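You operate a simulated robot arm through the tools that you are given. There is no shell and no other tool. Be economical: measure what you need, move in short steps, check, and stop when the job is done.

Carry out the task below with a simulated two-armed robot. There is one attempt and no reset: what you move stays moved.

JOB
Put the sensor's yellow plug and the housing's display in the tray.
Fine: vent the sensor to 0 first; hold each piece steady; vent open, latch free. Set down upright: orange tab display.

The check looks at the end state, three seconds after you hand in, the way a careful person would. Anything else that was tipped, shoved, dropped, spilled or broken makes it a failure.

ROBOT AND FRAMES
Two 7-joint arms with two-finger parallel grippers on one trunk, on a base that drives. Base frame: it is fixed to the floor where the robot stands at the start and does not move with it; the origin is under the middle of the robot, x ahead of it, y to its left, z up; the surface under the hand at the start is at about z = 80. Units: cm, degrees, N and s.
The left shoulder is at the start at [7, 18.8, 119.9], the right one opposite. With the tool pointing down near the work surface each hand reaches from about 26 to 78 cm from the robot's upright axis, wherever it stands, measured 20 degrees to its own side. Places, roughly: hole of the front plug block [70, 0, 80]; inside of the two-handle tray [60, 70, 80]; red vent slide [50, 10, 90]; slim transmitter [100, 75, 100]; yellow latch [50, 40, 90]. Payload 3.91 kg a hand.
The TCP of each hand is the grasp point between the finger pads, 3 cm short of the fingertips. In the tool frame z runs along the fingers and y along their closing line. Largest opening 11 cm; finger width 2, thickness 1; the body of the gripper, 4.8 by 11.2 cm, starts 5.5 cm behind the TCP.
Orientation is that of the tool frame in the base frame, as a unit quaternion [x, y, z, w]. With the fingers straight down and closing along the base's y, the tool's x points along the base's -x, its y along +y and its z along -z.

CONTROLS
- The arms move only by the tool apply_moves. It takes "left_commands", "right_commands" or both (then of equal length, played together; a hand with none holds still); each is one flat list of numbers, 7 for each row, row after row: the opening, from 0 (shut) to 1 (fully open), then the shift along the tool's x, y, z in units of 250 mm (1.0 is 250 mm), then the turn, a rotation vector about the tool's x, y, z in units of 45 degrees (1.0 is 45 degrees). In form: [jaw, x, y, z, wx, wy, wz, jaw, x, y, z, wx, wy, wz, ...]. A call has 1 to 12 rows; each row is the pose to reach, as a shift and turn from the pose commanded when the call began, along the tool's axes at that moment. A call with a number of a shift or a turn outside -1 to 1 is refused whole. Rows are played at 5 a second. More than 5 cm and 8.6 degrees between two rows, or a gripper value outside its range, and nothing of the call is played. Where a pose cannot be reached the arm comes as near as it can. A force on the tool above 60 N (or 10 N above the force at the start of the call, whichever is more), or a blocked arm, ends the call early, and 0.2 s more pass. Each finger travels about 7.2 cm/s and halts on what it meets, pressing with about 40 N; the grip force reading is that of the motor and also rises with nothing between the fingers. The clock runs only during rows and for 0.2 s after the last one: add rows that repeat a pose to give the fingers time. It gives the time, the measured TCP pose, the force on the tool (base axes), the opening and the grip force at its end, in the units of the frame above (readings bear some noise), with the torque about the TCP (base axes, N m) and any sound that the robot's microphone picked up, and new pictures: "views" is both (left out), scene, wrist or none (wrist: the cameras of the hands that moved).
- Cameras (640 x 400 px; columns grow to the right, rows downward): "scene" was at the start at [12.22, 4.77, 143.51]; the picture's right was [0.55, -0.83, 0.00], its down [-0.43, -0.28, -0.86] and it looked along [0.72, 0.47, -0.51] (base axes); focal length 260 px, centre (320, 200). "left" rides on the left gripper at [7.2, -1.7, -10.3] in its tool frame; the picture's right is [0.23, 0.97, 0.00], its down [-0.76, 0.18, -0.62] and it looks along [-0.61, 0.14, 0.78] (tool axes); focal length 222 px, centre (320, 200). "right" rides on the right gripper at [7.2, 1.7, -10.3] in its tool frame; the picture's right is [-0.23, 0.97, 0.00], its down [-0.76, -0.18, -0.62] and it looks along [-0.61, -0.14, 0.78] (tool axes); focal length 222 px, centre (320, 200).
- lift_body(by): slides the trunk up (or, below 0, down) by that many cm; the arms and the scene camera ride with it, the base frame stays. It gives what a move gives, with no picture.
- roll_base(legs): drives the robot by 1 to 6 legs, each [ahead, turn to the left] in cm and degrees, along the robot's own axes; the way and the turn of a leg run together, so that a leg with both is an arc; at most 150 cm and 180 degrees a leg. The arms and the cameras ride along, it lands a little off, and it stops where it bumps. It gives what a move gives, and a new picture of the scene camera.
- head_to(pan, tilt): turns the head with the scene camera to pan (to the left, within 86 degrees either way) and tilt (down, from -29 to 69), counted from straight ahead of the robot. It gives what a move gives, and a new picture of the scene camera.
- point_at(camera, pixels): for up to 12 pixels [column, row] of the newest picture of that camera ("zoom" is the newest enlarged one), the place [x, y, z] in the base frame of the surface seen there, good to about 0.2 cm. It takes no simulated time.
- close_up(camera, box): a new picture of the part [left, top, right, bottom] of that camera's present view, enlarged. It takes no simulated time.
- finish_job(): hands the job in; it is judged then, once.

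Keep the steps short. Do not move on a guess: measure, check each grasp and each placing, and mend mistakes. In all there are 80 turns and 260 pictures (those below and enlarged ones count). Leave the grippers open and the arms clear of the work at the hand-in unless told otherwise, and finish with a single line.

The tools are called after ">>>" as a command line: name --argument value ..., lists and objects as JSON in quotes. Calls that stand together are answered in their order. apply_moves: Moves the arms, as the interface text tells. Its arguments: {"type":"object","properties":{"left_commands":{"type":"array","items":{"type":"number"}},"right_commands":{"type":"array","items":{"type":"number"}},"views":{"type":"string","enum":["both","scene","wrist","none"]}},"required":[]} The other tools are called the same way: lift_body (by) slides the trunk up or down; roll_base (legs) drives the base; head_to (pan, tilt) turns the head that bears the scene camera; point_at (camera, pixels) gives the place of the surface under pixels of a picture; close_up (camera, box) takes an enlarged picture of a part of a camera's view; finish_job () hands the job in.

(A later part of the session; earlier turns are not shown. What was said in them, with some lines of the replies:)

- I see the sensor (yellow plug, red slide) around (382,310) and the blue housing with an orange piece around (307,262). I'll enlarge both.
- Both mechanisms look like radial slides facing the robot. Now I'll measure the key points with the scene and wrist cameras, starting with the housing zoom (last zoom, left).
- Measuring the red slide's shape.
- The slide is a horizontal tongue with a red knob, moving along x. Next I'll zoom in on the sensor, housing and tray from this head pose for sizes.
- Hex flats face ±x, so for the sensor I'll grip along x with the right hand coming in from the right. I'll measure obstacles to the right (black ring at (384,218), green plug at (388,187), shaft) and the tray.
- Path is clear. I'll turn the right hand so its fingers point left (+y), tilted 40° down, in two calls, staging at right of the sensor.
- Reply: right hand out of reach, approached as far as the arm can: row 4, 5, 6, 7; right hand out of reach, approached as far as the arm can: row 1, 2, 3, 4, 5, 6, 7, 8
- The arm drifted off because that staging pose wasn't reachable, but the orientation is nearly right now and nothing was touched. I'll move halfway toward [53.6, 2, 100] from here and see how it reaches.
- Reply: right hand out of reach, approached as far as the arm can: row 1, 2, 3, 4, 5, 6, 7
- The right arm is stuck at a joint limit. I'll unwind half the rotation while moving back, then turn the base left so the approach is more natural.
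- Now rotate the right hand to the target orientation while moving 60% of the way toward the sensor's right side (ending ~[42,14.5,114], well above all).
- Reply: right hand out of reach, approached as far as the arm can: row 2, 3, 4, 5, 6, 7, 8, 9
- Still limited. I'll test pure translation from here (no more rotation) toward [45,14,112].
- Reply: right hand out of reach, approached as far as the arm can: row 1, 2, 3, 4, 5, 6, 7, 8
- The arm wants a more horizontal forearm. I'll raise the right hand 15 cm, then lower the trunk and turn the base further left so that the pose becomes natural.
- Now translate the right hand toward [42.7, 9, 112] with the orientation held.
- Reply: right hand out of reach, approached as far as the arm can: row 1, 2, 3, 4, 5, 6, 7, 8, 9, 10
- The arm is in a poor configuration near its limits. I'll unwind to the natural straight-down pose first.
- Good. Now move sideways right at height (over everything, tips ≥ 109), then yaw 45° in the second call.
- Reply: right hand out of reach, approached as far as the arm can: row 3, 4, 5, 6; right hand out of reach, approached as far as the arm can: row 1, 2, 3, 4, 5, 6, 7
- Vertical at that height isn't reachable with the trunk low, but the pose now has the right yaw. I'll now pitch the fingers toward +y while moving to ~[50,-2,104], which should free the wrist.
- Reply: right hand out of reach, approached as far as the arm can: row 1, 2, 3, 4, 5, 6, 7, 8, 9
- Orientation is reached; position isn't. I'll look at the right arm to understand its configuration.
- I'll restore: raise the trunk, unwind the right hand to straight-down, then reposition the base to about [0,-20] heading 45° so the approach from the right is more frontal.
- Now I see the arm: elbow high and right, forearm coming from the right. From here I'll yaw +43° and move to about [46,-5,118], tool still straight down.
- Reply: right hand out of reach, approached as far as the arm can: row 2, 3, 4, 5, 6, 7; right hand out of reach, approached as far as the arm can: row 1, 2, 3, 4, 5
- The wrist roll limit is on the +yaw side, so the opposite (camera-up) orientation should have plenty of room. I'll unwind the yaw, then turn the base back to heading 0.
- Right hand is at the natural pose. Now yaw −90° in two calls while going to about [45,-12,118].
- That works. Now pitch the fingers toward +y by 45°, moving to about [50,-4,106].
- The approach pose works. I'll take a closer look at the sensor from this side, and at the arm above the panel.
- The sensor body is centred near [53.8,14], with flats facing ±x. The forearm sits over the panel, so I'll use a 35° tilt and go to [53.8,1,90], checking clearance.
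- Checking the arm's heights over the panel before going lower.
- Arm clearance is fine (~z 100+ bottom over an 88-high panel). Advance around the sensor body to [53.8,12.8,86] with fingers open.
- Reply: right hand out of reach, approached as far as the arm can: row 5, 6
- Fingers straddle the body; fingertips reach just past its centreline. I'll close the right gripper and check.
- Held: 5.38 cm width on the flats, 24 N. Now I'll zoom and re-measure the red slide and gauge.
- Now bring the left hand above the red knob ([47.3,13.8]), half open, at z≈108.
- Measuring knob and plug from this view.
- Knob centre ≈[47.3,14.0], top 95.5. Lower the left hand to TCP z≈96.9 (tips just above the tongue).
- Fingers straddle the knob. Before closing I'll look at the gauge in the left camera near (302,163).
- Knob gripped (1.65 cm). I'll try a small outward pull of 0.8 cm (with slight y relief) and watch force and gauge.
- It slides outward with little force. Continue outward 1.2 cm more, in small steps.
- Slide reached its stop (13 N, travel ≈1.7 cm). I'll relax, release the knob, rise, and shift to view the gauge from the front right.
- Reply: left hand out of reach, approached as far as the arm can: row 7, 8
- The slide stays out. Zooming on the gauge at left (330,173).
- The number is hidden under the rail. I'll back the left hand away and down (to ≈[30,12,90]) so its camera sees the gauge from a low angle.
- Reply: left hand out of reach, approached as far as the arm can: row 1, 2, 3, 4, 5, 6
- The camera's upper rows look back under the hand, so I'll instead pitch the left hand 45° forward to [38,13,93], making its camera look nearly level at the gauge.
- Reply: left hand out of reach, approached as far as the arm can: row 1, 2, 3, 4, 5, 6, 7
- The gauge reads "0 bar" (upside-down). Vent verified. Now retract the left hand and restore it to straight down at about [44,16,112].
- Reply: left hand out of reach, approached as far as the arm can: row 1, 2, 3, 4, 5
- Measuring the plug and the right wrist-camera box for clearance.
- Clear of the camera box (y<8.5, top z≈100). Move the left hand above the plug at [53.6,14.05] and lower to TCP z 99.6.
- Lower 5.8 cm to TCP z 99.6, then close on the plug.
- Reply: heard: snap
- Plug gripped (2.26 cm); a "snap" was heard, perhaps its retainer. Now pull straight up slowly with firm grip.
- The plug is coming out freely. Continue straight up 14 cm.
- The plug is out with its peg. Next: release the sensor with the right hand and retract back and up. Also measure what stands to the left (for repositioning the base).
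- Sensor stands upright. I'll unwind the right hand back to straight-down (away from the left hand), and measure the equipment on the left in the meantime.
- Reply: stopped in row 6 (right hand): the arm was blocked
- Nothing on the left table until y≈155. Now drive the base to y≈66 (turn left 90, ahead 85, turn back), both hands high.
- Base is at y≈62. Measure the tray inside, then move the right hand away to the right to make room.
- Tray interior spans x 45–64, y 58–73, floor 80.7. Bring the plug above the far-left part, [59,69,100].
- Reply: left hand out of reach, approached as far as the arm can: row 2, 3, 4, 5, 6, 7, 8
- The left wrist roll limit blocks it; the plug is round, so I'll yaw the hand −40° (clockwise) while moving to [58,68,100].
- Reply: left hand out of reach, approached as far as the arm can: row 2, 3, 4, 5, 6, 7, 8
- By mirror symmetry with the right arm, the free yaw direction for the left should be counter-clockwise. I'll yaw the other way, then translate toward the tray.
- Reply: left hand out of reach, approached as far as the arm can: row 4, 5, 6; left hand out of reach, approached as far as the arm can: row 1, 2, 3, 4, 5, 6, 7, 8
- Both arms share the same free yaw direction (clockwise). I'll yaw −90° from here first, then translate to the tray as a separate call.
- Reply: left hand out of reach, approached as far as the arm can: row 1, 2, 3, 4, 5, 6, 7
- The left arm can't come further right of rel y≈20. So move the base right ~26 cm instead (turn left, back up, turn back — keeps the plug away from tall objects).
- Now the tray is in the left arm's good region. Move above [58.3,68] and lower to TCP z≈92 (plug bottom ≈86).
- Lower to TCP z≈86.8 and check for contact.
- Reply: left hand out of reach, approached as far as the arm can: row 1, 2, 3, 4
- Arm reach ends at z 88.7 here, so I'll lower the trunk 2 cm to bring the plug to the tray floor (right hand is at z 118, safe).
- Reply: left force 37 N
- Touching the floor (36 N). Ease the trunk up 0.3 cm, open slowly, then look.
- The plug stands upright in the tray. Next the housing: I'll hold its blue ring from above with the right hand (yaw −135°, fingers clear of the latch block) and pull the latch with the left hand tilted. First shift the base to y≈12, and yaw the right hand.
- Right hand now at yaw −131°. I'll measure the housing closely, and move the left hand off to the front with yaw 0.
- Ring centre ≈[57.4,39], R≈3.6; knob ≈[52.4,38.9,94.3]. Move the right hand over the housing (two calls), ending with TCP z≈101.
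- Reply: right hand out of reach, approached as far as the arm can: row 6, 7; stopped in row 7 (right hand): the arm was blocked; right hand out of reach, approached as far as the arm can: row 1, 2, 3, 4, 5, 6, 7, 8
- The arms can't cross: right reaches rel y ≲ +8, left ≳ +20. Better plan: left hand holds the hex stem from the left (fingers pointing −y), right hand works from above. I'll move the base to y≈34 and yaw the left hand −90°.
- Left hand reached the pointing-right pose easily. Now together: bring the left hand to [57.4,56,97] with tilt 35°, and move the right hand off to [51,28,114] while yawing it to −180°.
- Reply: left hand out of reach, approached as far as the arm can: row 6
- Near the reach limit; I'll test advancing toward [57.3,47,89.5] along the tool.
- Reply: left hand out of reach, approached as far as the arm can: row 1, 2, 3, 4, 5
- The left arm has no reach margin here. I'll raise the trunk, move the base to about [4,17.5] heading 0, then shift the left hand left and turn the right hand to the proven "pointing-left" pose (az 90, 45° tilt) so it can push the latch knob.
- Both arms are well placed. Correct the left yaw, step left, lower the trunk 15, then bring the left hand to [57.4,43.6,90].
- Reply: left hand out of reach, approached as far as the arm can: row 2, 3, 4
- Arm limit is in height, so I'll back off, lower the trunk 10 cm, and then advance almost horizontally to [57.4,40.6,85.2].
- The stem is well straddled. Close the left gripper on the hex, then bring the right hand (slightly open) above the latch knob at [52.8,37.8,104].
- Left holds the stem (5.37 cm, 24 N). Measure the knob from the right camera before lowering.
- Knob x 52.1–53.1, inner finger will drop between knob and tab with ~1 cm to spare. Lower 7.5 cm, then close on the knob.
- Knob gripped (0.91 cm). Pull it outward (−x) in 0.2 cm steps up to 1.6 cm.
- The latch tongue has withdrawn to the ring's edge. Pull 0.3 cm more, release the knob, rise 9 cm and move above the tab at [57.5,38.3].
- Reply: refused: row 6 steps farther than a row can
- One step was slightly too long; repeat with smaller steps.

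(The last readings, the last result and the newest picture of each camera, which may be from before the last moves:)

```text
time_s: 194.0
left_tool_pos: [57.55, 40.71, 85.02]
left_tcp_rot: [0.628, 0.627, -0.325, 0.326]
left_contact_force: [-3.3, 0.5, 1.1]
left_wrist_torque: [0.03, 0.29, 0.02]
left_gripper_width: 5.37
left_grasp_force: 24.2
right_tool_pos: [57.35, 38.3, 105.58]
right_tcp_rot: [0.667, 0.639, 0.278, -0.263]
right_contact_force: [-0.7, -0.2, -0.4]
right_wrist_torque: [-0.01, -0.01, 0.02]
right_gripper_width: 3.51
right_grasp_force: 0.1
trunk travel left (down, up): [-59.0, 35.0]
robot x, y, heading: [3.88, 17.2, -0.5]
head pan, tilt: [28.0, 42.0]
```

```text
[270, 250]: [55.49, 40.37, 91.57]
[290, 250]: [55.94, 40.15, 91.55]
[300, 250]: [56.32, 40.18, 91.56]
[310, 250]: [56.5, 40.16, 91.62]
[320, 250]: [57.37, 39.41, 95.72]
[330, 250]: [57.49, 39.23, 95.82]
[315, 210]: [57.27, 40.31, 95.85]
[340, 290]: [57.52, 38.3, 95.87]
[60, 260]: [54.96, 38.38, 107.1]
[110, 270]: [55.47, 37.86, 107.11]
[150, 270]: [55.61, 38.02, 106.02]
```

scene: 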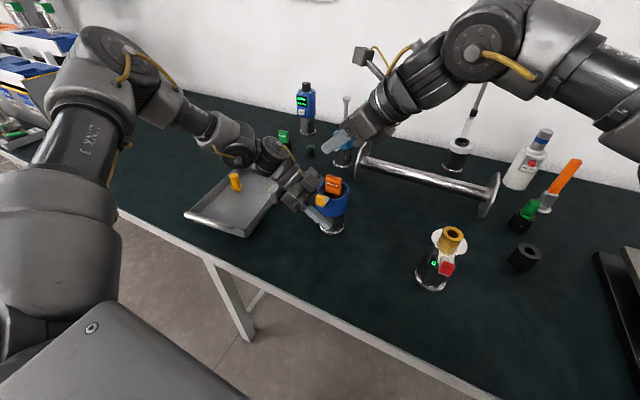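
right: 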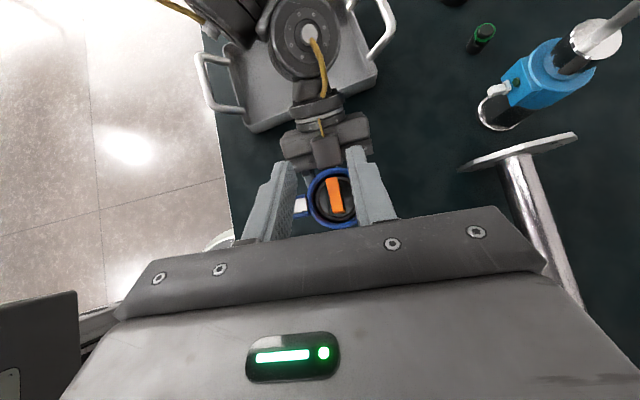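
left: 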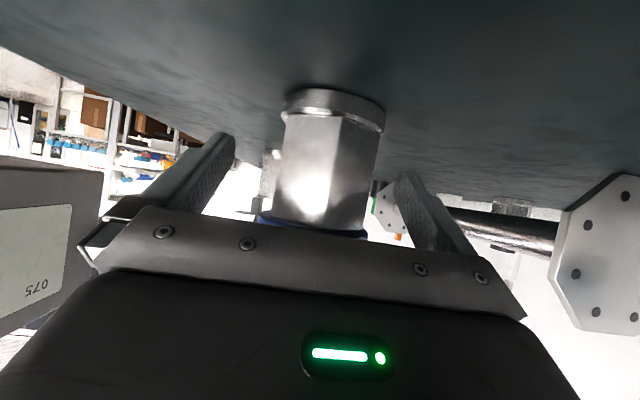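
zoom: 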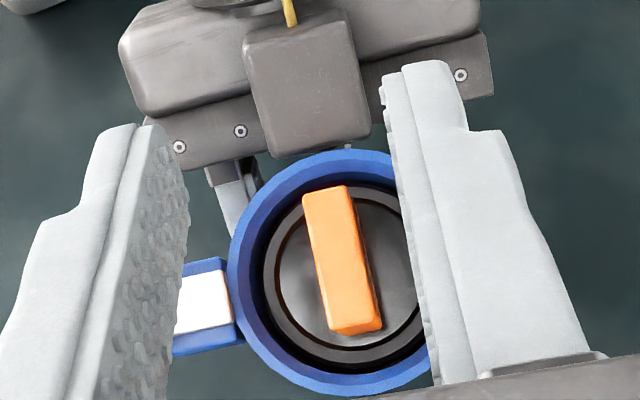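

Tongue is fully clear; tab centre ≈[57.5,39.2], top 95.9. Lower 9.9 cm over the tab and close on it.

>>> apply_moves --right_commands '[0.32, -0.09, 0.003, 0.097, 0, 0, 0, 0.32, -0.18, 0.003, 0.194, 0, 0, 0, 0.32, -0.269, 0.003, 0.291, 0, 0, 0, 0.32, -0.269, 0.003, 0.291, 0, 0, 0, 0.2, -0.269, 0.003, 0.291, 0, 0, 0, 0.1, -0.269, 0.003, 0.291, 0, 0, 0, 0.02, -0.269, 0.003, 0.291, 0, 0, 0, 0.02, -0.269, 0.003, 0.291, 0, 0, 0]' --views "wrist"

>>> close_up --camera "scene" --box '[290, 150, 380, 240]'

```text
time_s: 195.8
left_tool_pos: [57.69, 40.63, 84.99]
left_tcp_rot: [0.628, 0.627, -0.325, 0.327]
left_contact_force: [-1.9, 1.0, -0.4]
left_wrist_torque: [0.06, 0.19, -0.02]
left_gripper_width: 5.41
left_grasp_force: 23.7
right_tool_pos: [57.76, 38.57, 95.56]
right_tcp_rot: [0.668, 0.639, 0.278, -0.262]
right_contact_force: [-0.3, -0.6, -0.6]
right_wrist_torque: [-0.02, 0.02, -0.03]
right_gripper_width: 1.13
right_grasp_force: 40.0
trunk travel left (down, up): [-59.0, 35.0]
robot x, y, heading: [3.34, 17.26, -0.5]
head pan, tilt: [28.0, 42.0]
```

right: 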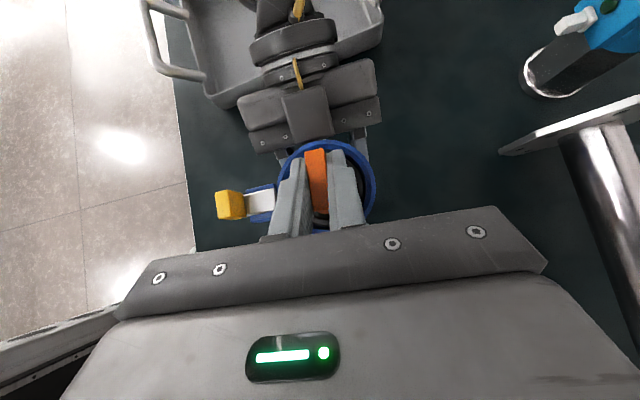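

```text
4.44 times, centred on (335, 195) of scene
```

zoom: 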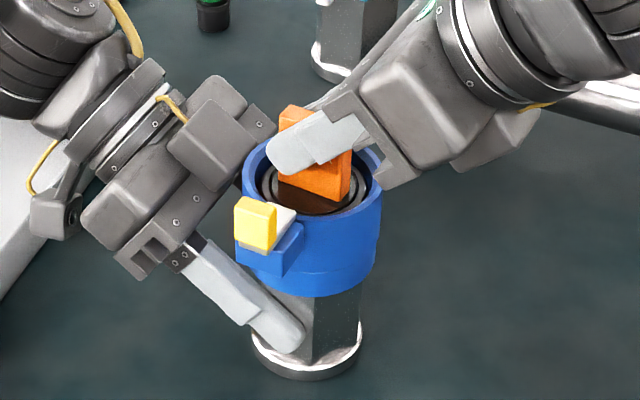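

Tab firmly gripped (1.13 cm, 40 N), housing held. Lift straight up 9.5 cm, then release the stem with the left hand and retract it, and raise the trunk.

>>> apply_moves --right_commands '[0.02, 0.014, 0, -0.014, 0, 0, 0, 0.02, 0.035, 0, -0.035, 0, 0, 0, 0.02, 0.07, 0.001, -0.07, 0, 0, 0, 0.02, 0.12, 0.001, -0.12, 0, 0, 0, 0.02, 0.19, 0.002, -0.19, 0, 0, 0, 0.02, 0.27, 0.002, -0.269, 0, 0, 0, 0.02, 0.27, 0.002, -0.269, 0, 0, 0]' --views "none"

>>> apply_moves --left_commands '[0.6, 0, 0, 0, 0, 0, 0, 0.8, 0, 0, 0, 0, 0, 0, 1, 0, 0, 0, 0, 0, 0, 1, 0, 0, 0, 0, 0, 0, 1, 0.035, 0, -0.091, 0, 0, 0, 1, 0.069, 0, -0.183, 0, 0, 0, 1, 0.104, 0, -0.274, 0, 0, 0]' --views "none"

>>> lift_body --by 15

>>> close_up --camera "scene" --box '[200, 100, 460, 300]'

```text
time_s: 197.4
left_tool_pos: [57.59, 40.6, 85.0]
left_tcp_rot: [0.627, 0.627, -0.325, 0.327]
left_contact_force: [-0.2, 0.2, 0.5]
left_wrist_torque: [0.09, 0.16, -0.05]
left_gripper_width: 5.38
left_grasp_force: 24.0
right_tool_pos: [57.6, 38.6, 105.29]
right_tcp_rot: [0.668, 0.639, 0.279, -0.262]
right_contact_force: [0.0, 0.4, -1.1]
right_wrist_torque: [0.03, 0.0, 0.02]
right_gripper_width: 1.12
right_grasp_force: 40.1
trunk travel left (down, up): [-59.0, 35.0]
robot x, y, heading: [3.78, 17.45, -0.2]
head pan, tilt: [28.0, 42.0]
```

```text
time_s: 199.0
left_tool_pos: [57.34, 47.99, 86.9]
left_tcp_rot: [0.629, 0.627, -0.325, 0.326]
left_contact_force: [-0.1, 1.3, 0.9]
left_wrist_torque: [-0.03, 0.03, -0.02]
left_gripper_width: 11.0
left_grasp_force: 0.1
right_tool_pos: [57.45, 38.66, 105.22]
right_tcp_rot: [0.668, 0.639, 0.278, -0.261]
right_contact_force: [0.6, 0.6, -0.4]
right_wrist_torque: [-0.03, 0.02, -0.03]
right_gripper_width: 1.11
right_grasp_force: 39.5
trunk travel left (down, up): [-59.0, 35.0]
robot x, y, heading: [3.63, 17.06, -0.8]
head pan, tilt: [28.0, 42.0]
```

```text
time_s: 200.7
left_tool_pos: [57.32, 47.95, 101.93]
left_tcp_rot: [0.628, 0.627, -0.324, 0.327]
left_contact_force: [1.3, 0.3, -0.2]
left_wrist_torque: [0.0, -0.02, -0.04]
left_gripper_width: 10.99
left_grasp_force: 0.1
right_tool_pos: [57.6, 38.64, 120.33]
right_tcp_rot: [0.667, 0.639, 0.279, -0.262]
right_contact_force: [-1.2, 0.1, -0.2]
right_wrist_torque: [0.02, 0.0, 0.02]
right_gripper_width: 1.11
right_grasp_force: 39.7
trunk travel left (down, up): [-74.0, 20.0]
robot x, y, heading: [3.77, 16.81, -0.7]
head pan, tilt: [28.0, 42.0]
```

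```text
2.00 times, centred on (330, 200) of scene
```

zoom: 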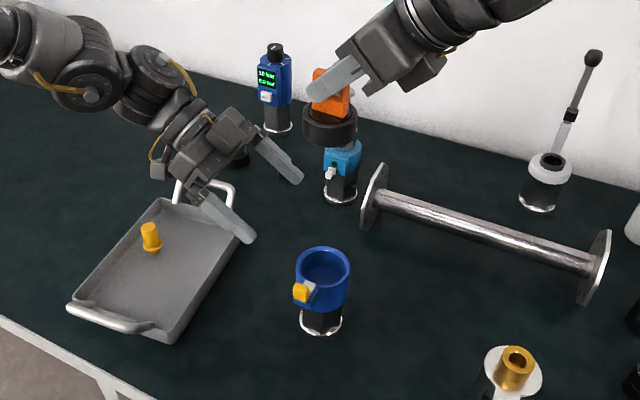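

Display is out and the housing stands. Move the left hand up and away, then drive the base so that the display comes over the tray at about [50.5,63].

>>> apply_moves --left_commands '[1, -0.063, 0, -0.142, 0, 0, 0, 1, -0.127, 0, -0.284, 0, 0, 0, 1, -0.19, 0, -0.427, 0, 0, 0, 1, -0.253, 0, -0.569, 0, 0, 0, 1, -0.317, 0, -0.711, 0, 0, 0, 1, -0.38, 0, -0.853, 0, 0, 0]' --views "none"

>>> roll_base --legs '[[-7, 0], [0, 90.5], [23.8, 0], [0, -90]]'

>>> close_up --camera "scene" --box '[220, 100, 440, 300]'

```text
time_s: 202.1
left_tool_pos: [57.23, 59.98, 121.7]
left_tcp_rot: [0.627, 0.627, -0.326, 0.327]
left_contact_force: [-0.2, 0.1, 0.5]
left_wrist_torque: [0.0, -0.01, 0.0]
left_gripper_width: 10.97
left_grasp_force: 0.0
right_tool_pos: [57.59, 38.6, 120.16]
right_tcp_rot: [0.667, 0.639, 0.278, -0.262]
right_contact_force: [-1.0, -0.6, -0.9]
right_wrist_torque: [0.02, 0.02, 0.01]
right_gripper_width: 1.1
right_grasp_force: 40.3
trunk travel left (down, up): [-74.0, 20.0]
robot x, y, heading: [3.62, 17.46, -0.6]
head pan, tilt: [28.0, 42.0]
```

```text
time_s: 212.2
left_tool_pos: [45.87, 87.27, 121.58]
left_tcp_rot: [0.603, 0.651, -0.312, 0.339]
left_contact_force: [0.1, 0.1, 0.2]
left_wrist_torque: [-0.04, -0.02, -0.02]
left_gripper_width: 10.99
left_grasp_force: 0.1
right_tool_pos: [47.93, 65.99, 120.16]
right_tcp_rot: [0.642, 0.665, 0.268, -0.273]
right_contact_force: [0.8, 0.1, -0.5]
right_wrist_torque: [0.02, 0.01, 0.0]
right_gripper_width: 1.13
right_grasp_force: 40.3
trunk travel left (down, up): [-74.0, 20.0]
robot x, y, heading: [-4.01, 40.43, 3.8]
head pan, tilt: [28.0, 42.0]
```

scene: 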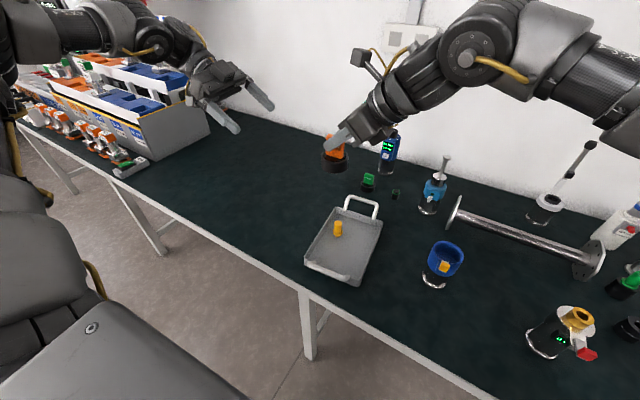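

```text
2.00 times, centred on (330, 200) of scene
```

zoom: 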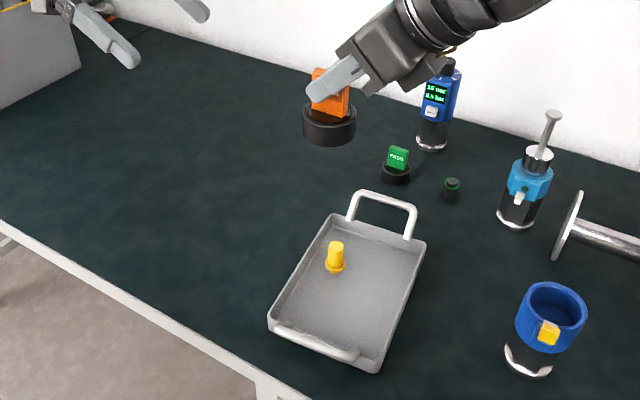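

Move the display to [51,62.5] and lower the trunk 25 cm (bottom ≈88, above the rim); also measure the display's bottom edge and the plug.

>>> point_at --camera "zoom" --pixels '[[336, 250], [336, 265], [328, 125], [328, 135], [328, 140], [328, 144], [310, 135], [350, 132]]'

>>> apply_moves --right_commands '[0.02, -0.053, 0.058, -0.052, 0, 0, 0, 0.02, -0.105, 0.115, -0.104, 0, 0, 0, 0.02, -0.105, 0.115, -0.104, 0, 0, 0]' --views "none"

>>> lift_body --by -25

>>> head_to --pan 25 --tilt 35

```text
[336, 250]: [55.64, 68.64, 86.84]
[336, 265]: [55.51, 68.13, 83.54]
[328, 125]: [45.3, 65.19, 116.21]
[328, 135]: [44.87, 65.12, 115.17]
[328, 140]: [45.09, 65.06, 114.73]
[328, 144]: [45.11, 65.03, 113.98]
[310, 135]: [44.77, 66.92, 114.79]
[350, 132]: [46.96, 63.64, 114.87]
```

```text
time_s: 213.0
left_tool_pos: [45.86, 87.43, 121.7]
left_tcp_rot: [0.603, 0.651, -0.312, 0.34]
left_contact_force: [-0.3, 0.4, -0.8]
left_wrist_torque: [-0.02, 0.0, -0.03]
left_gripper_width: 11.01
left_grasp_force: 0.1
right_tool_pos: [50.84, 62.32, 120.15]
right_tcp_rot: [0.642, 0.665, 0.268, -0.272]
right_contact_force: [-0.2, 0.4, -0.8]
right_wrist_torque: [-0.01, 0.0, -0.01]
right_gripper_width: 1.11
right_grasp_force: 40.4
trunk travel left (down, up): [-74.0, 20.0]
robot x, y, heading: [-4.29, 40.65, 3.7]
head pan, tilt: [28.0, 42.0]
```

```text
time_s: 215.6
left_tool_pos: [45.8, 87.28, 96.82]
left_tcp_rot: [0.603, 0.651, -0.312, 0.339]
left_contact_force: [-0.7, -0.7, -0.2]
left_wrist_torque: [-0.01, 0.02, -0.03]
left_gripper_width: 11.01
left_grasp_force: 0.1
right_tool_pos: [50.85, 62.43, 95.23]
right_tcp_rot: [0.642, 0.665, 0.268, -0.273]
right_contact_force: [-0.2, -0.1, -0.6]
right_wrist_torque: [-0.02, 0.0, 0.02]
right_gripper_width: 1.13
right_grasp_force: 39.7
trunk travel left (down, up): [-49.0, 45.0]
robot x, y, heading: [-3.82, 40.64, 4.1]
head pan, tilt: [28.0, 42.0]
```

```text
time_s: 216.2
left_tool_pos: [45.89, 87.31, 96.7]
left_tcp_rot: [0.602, 0.651, -0.312, 0.34]
left_contact_force: [-0.3, -0.1, -0.3]
left_wrist_torque: [0.03, 0.0, 0.01]
left_gripper_width: 10.99
left_grasp_force: 0.1
right_tool_pos: [50.73, 62.38, 95.22]
right_tcp_rot: [0.642, 0.665, 0.268, -0.273]
right_contact_force: [0.0, 0.4, -0.6]
right_wrist_torque: [0.0, 0.02, -0.01]
right_gripper_width: 1.13
right_grasp_force: 39.9
trunk travel left (down, up): [-49.0, 45.0]
robot x, y, heading: [-3.57, 40.14, 4.0]
head pan, tilt: [25.0, 35.0]
5 turns are left
```

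scene: 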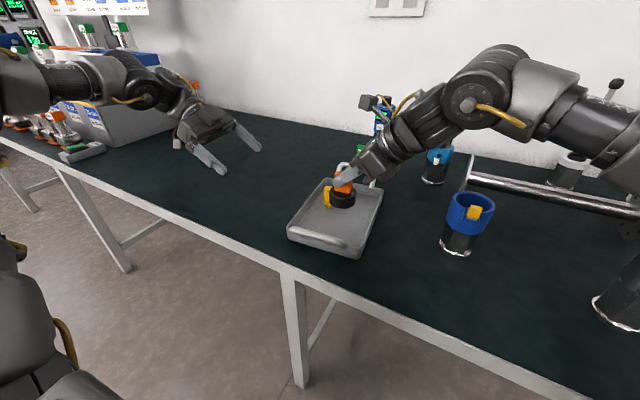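

Display bottom is ≈6.3 cm below the TCP, i.e. ≈8.2 cm above the tray floor. Lower the trunk 7.8, then 0.5 more, checking force.

>>> lift_body --by -7.8

>>> lift_body --by -0.4

>>> close_up --camera "scene" --box '[270, 100, 410, 240]'

>>> point_at --camera "zoom" --pixels '[[320, 190], [320, 200], [320, 210], [320, 220], [320, 230], [320, 240], [320, 250], [320, 260], [280, 230], [360, 230]]'

```text
time_s: 217.4
left_tool_pos: [45.81, 87.36, 88.88]
left_tcp_rot: [0.603, 0.651, -0.312, 0.34]
left_contact_force: [0.0, 0.8, -0.1]
left_wrist_torque: [0.0, 0.01, 0.02]
left_gripper_width: 10.99
left_grasp_force: 0.0
right_tool_pos: [50.75, 62.42, 87.47]
right_tcp_rot: [0.642, 0.664, 0.269, -0.273]
right_contact_force: [0.6, -0.5, -0.3]
right_wrist_torque: [-0.02, 0.0, 0.0]
right_gripper_width: 1.11
right_grasp_force: 40.6
trunk travel left (down, up): [-41.2, 52.8]
robot x, y, heading: [-4.12, 40.52, 3.9]
head pan, tilt: [25.0, 35.0]
```

```text
time_s: 217.9
left_tool_pos: [45.73, 87.33, 88.55]
left_tcp_rot: [0.603, 0.651, -0.312, 0.34]
left_contact_force: [-0.2, 0.2, 0.7]
left_wrist_torque: [-0.01, -0.02, 0.02]
left_gripper_width: 10.97
left_grasp_force: 0.1
right_tool_pos: [50.8, 62.34, 87.24]
right_tcp_rot: [0.642, 0.663, 0.271, -0.272]
right_contact_force: [3.9, 0.7, 16.3]
right_wrist_torque: [-0.07, 0.04, 0.02]
right_gripper_width: 1.12
right_grasp_force: 39.9
trunk travel left (down, up): [-40.8, 53.2]
robot x, y, heading: [-4.17, 40.38, 4.0]
head pan, tilt: [25.0, 35.0]
```

```text
2.86 times, centred on (340, 170) of scene
```

zoom: 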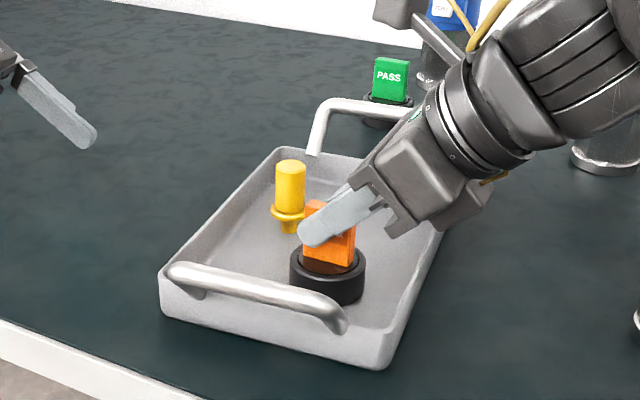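

```text
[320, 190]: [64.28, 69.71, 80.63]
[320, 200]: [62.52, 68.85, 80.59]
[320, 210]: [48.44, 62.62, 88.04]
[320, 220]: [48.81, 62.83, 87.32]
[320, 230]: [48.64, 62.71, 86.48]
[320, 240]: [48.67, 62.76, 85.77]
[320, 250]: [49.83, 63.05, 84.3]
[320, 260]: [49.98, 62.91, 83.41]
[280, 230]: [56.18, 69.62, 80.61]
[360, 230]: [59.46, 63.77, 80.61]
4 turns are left
```

Display rests on the tray floor (16 N). Open slowly, raise the right hand straight up, then raise the trunk and look.

>>> apply_moves --right_commands '[0.14, 0, 0, 0, 0, 0, 0, 0.18, 0, 0, 0, 0, 0, 0, 0.25, 0, 0, 0, 0, 0, 0, 0.34, 0, 0, 0, 0, 0, 0, 0.34, 0, 0, 0, 0, 0, 0, 0.34, 0.03, 0, -0.03, 0, 0, 0, 0.34, 0.09, 0, -0.09, 0, 0, 0, 0.34, 0.17, 0, -0.17, 0, 0, 0, 0.34, 0.25, 0, -0.25, 0, 0, 0]' --views "none"

>>> lift_body --by 20

>>> apply_moves --right_commands '[0.6, -0.07, 0, -0.07, 0, 0, 0, 0.8, -0.15, 0, -0.15, 0, 0, 0, 1, -0.25, 0, -0.25, 0, 0, 0, 1, -0.35, 0, -0.35, 0, 0, 0, 1, -0.45, 0, -0.45, 0, 0, 0]' --views "scene"

>>> close_up --camera "scene" --box '[270, 180, 430, 340]'

>>> head_to --pan 5 --tilt 42

```text
time_s: 219.9
left_tool_pos: [45.86, 87.36, 88.64]
left_tcp_rot: [0.603, 0.651, -0.312, 0.34]
left_contact_force: [-1.2, 0.3, 0.5]
left_wrist_torque: [0.0, -0.01, 0.01]
left_gripper_width: 11.0
left_grasp_force: 0.1
right_tool_pos: [50.6, 62.33, 95.89]
right_tcp_rot: [0.642, 0.665, 0.268, -0.273]
right_contact_force: [-0.5, -0.4, -0.9]
right_wrist_torque: [-0.01, -0.02, 0.0]
right_gripper_width: 3.72
right_grasp_force: 0.1
trunk travel left (down, up): [-40.8, 53.2]
robot x, y, heading: [-3.97, 40.3, 3.8]
head pan, tilt: [25.0, 35.0]
```

```text
time_s: 222.1
left_tool_pos: [45.76, 87.33, 108.46]
left_tcp_rot: [0.603, 0.651, -0.312, 0.339]
left_contact_force: [0.2, 0.2, -0.7]
left_wrist_torque: [0.05, -0.01, 0.02]
left_gripper_width: 11.01
left_grasp_force: 0.0
right_tool_pos: [50.76, 62.36, 115.76]
right_tcp_rot: [0.643, 0.663, 0.269, -0.272]
right_contact_force: [0.1, 0.2, -0.6]
right_wrist_torque: [-0.01, 0.01, 0.02]
right_gripper_width: 3.76
right_grasp_force: 0.0
trunk travel left (down, up): [-60.8, 33.2]
robot x, y, heading: [-4.03, 40.72, 3.8]
head pan, tilt: [25.0, 35.0]
```

```text
time_s: 223.3
left_tool_pos: [45.86, 87.21, 108.53]
left_tcp_rot: [0.603, 0.651, -0.311, 0.339]
left_contact_force: [-0.4, -0.1, 0.2]
left_wrist_torque: [0.04, 0.02, 0.02]
left_gripper_width: 11.02
left_grasp_force: 0.0
right_tool_pos: [51.12, 46.54, 115.88]
right_tcp_rot: [0.642, 0.664, 0.27, -0.273]
right_contact_force: [-0.6, -0.2, -0.4]
right_wrist_torque: [0.01, -0.02, 0.02]
right_gripper_width: 11.01
right_grasp_force: 0.0
trunk travel left (down, up): [-60.8, 33.2]
robot x, y, heading: [-4.21, 40.62, 4.0]
head pan, tilt: [25.0, 35.0]
```

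scene: 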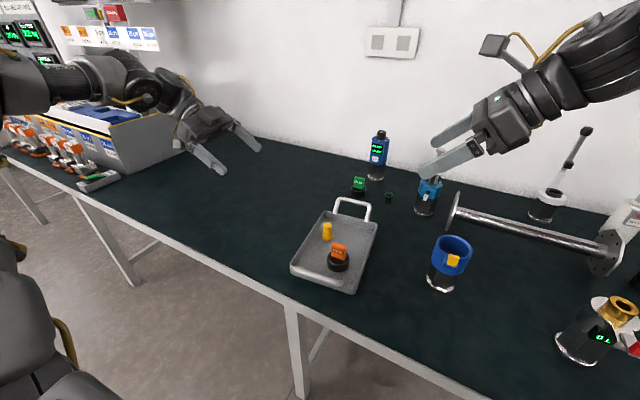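

```text
2.50 times, centred on (350, 260) of scene
```

zoom: 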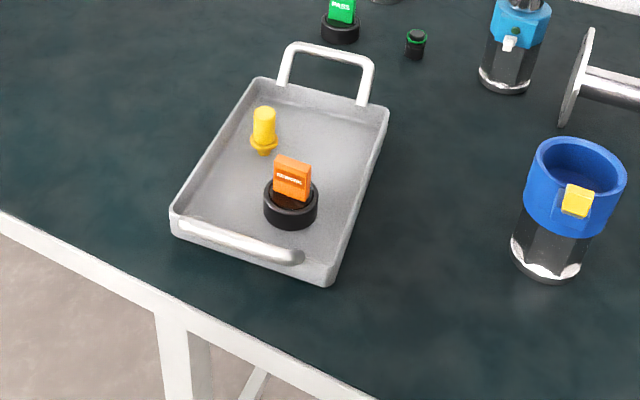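

```text
time_s: 224.1
left_tool_pos: [45.79, 87.23, 108.5]
left_tcp_rot: [0.603, 0.651, -0.312, 0.339]
left_contact_force: [-0.5, -0.3, 0.6]
left_wrist_torque: [0.03, 0.02, -0.01]
left_gripper_width: 10.98
left_grasp_force: 0.0
right_tool_pos: [51.22, 46.66, 115.75]
right_tcp_rot: [0.642, 0.665, 0.268, -0.273]
right_contact_force: [-0.4, 0.4, -0.1]
right_wrist_torque: [-0.02, -0.03, 0.02]
right_gripper_width: 11.0
right_grasp_force: 0.0
trunk travel left (down, up): [-60.8, 33.2]
robot x, y, heading: [-4.34, 40.47, 4.0]
head pan, tilt: [5.0, 42.0]
3 turns are left
```

scene: 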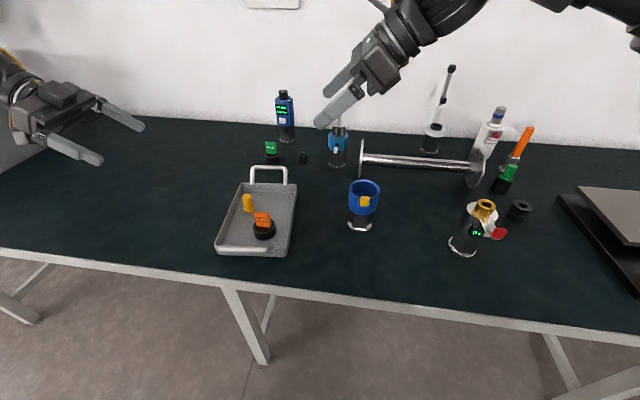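

Both pieces stand upright in the tray. The sensor and housing stand undisturbed with the vent slide out and the latch withdrawn, and the grippers are open and clear, so I'm handing in.

>>> finish_job

```text
The job is handed in.
```

The yellow plug and the orange-tab display are both standing upright in the tray; I vented the sensor to 0 bar before pulling the plug, and the vent slide and latch are both still pulled out.
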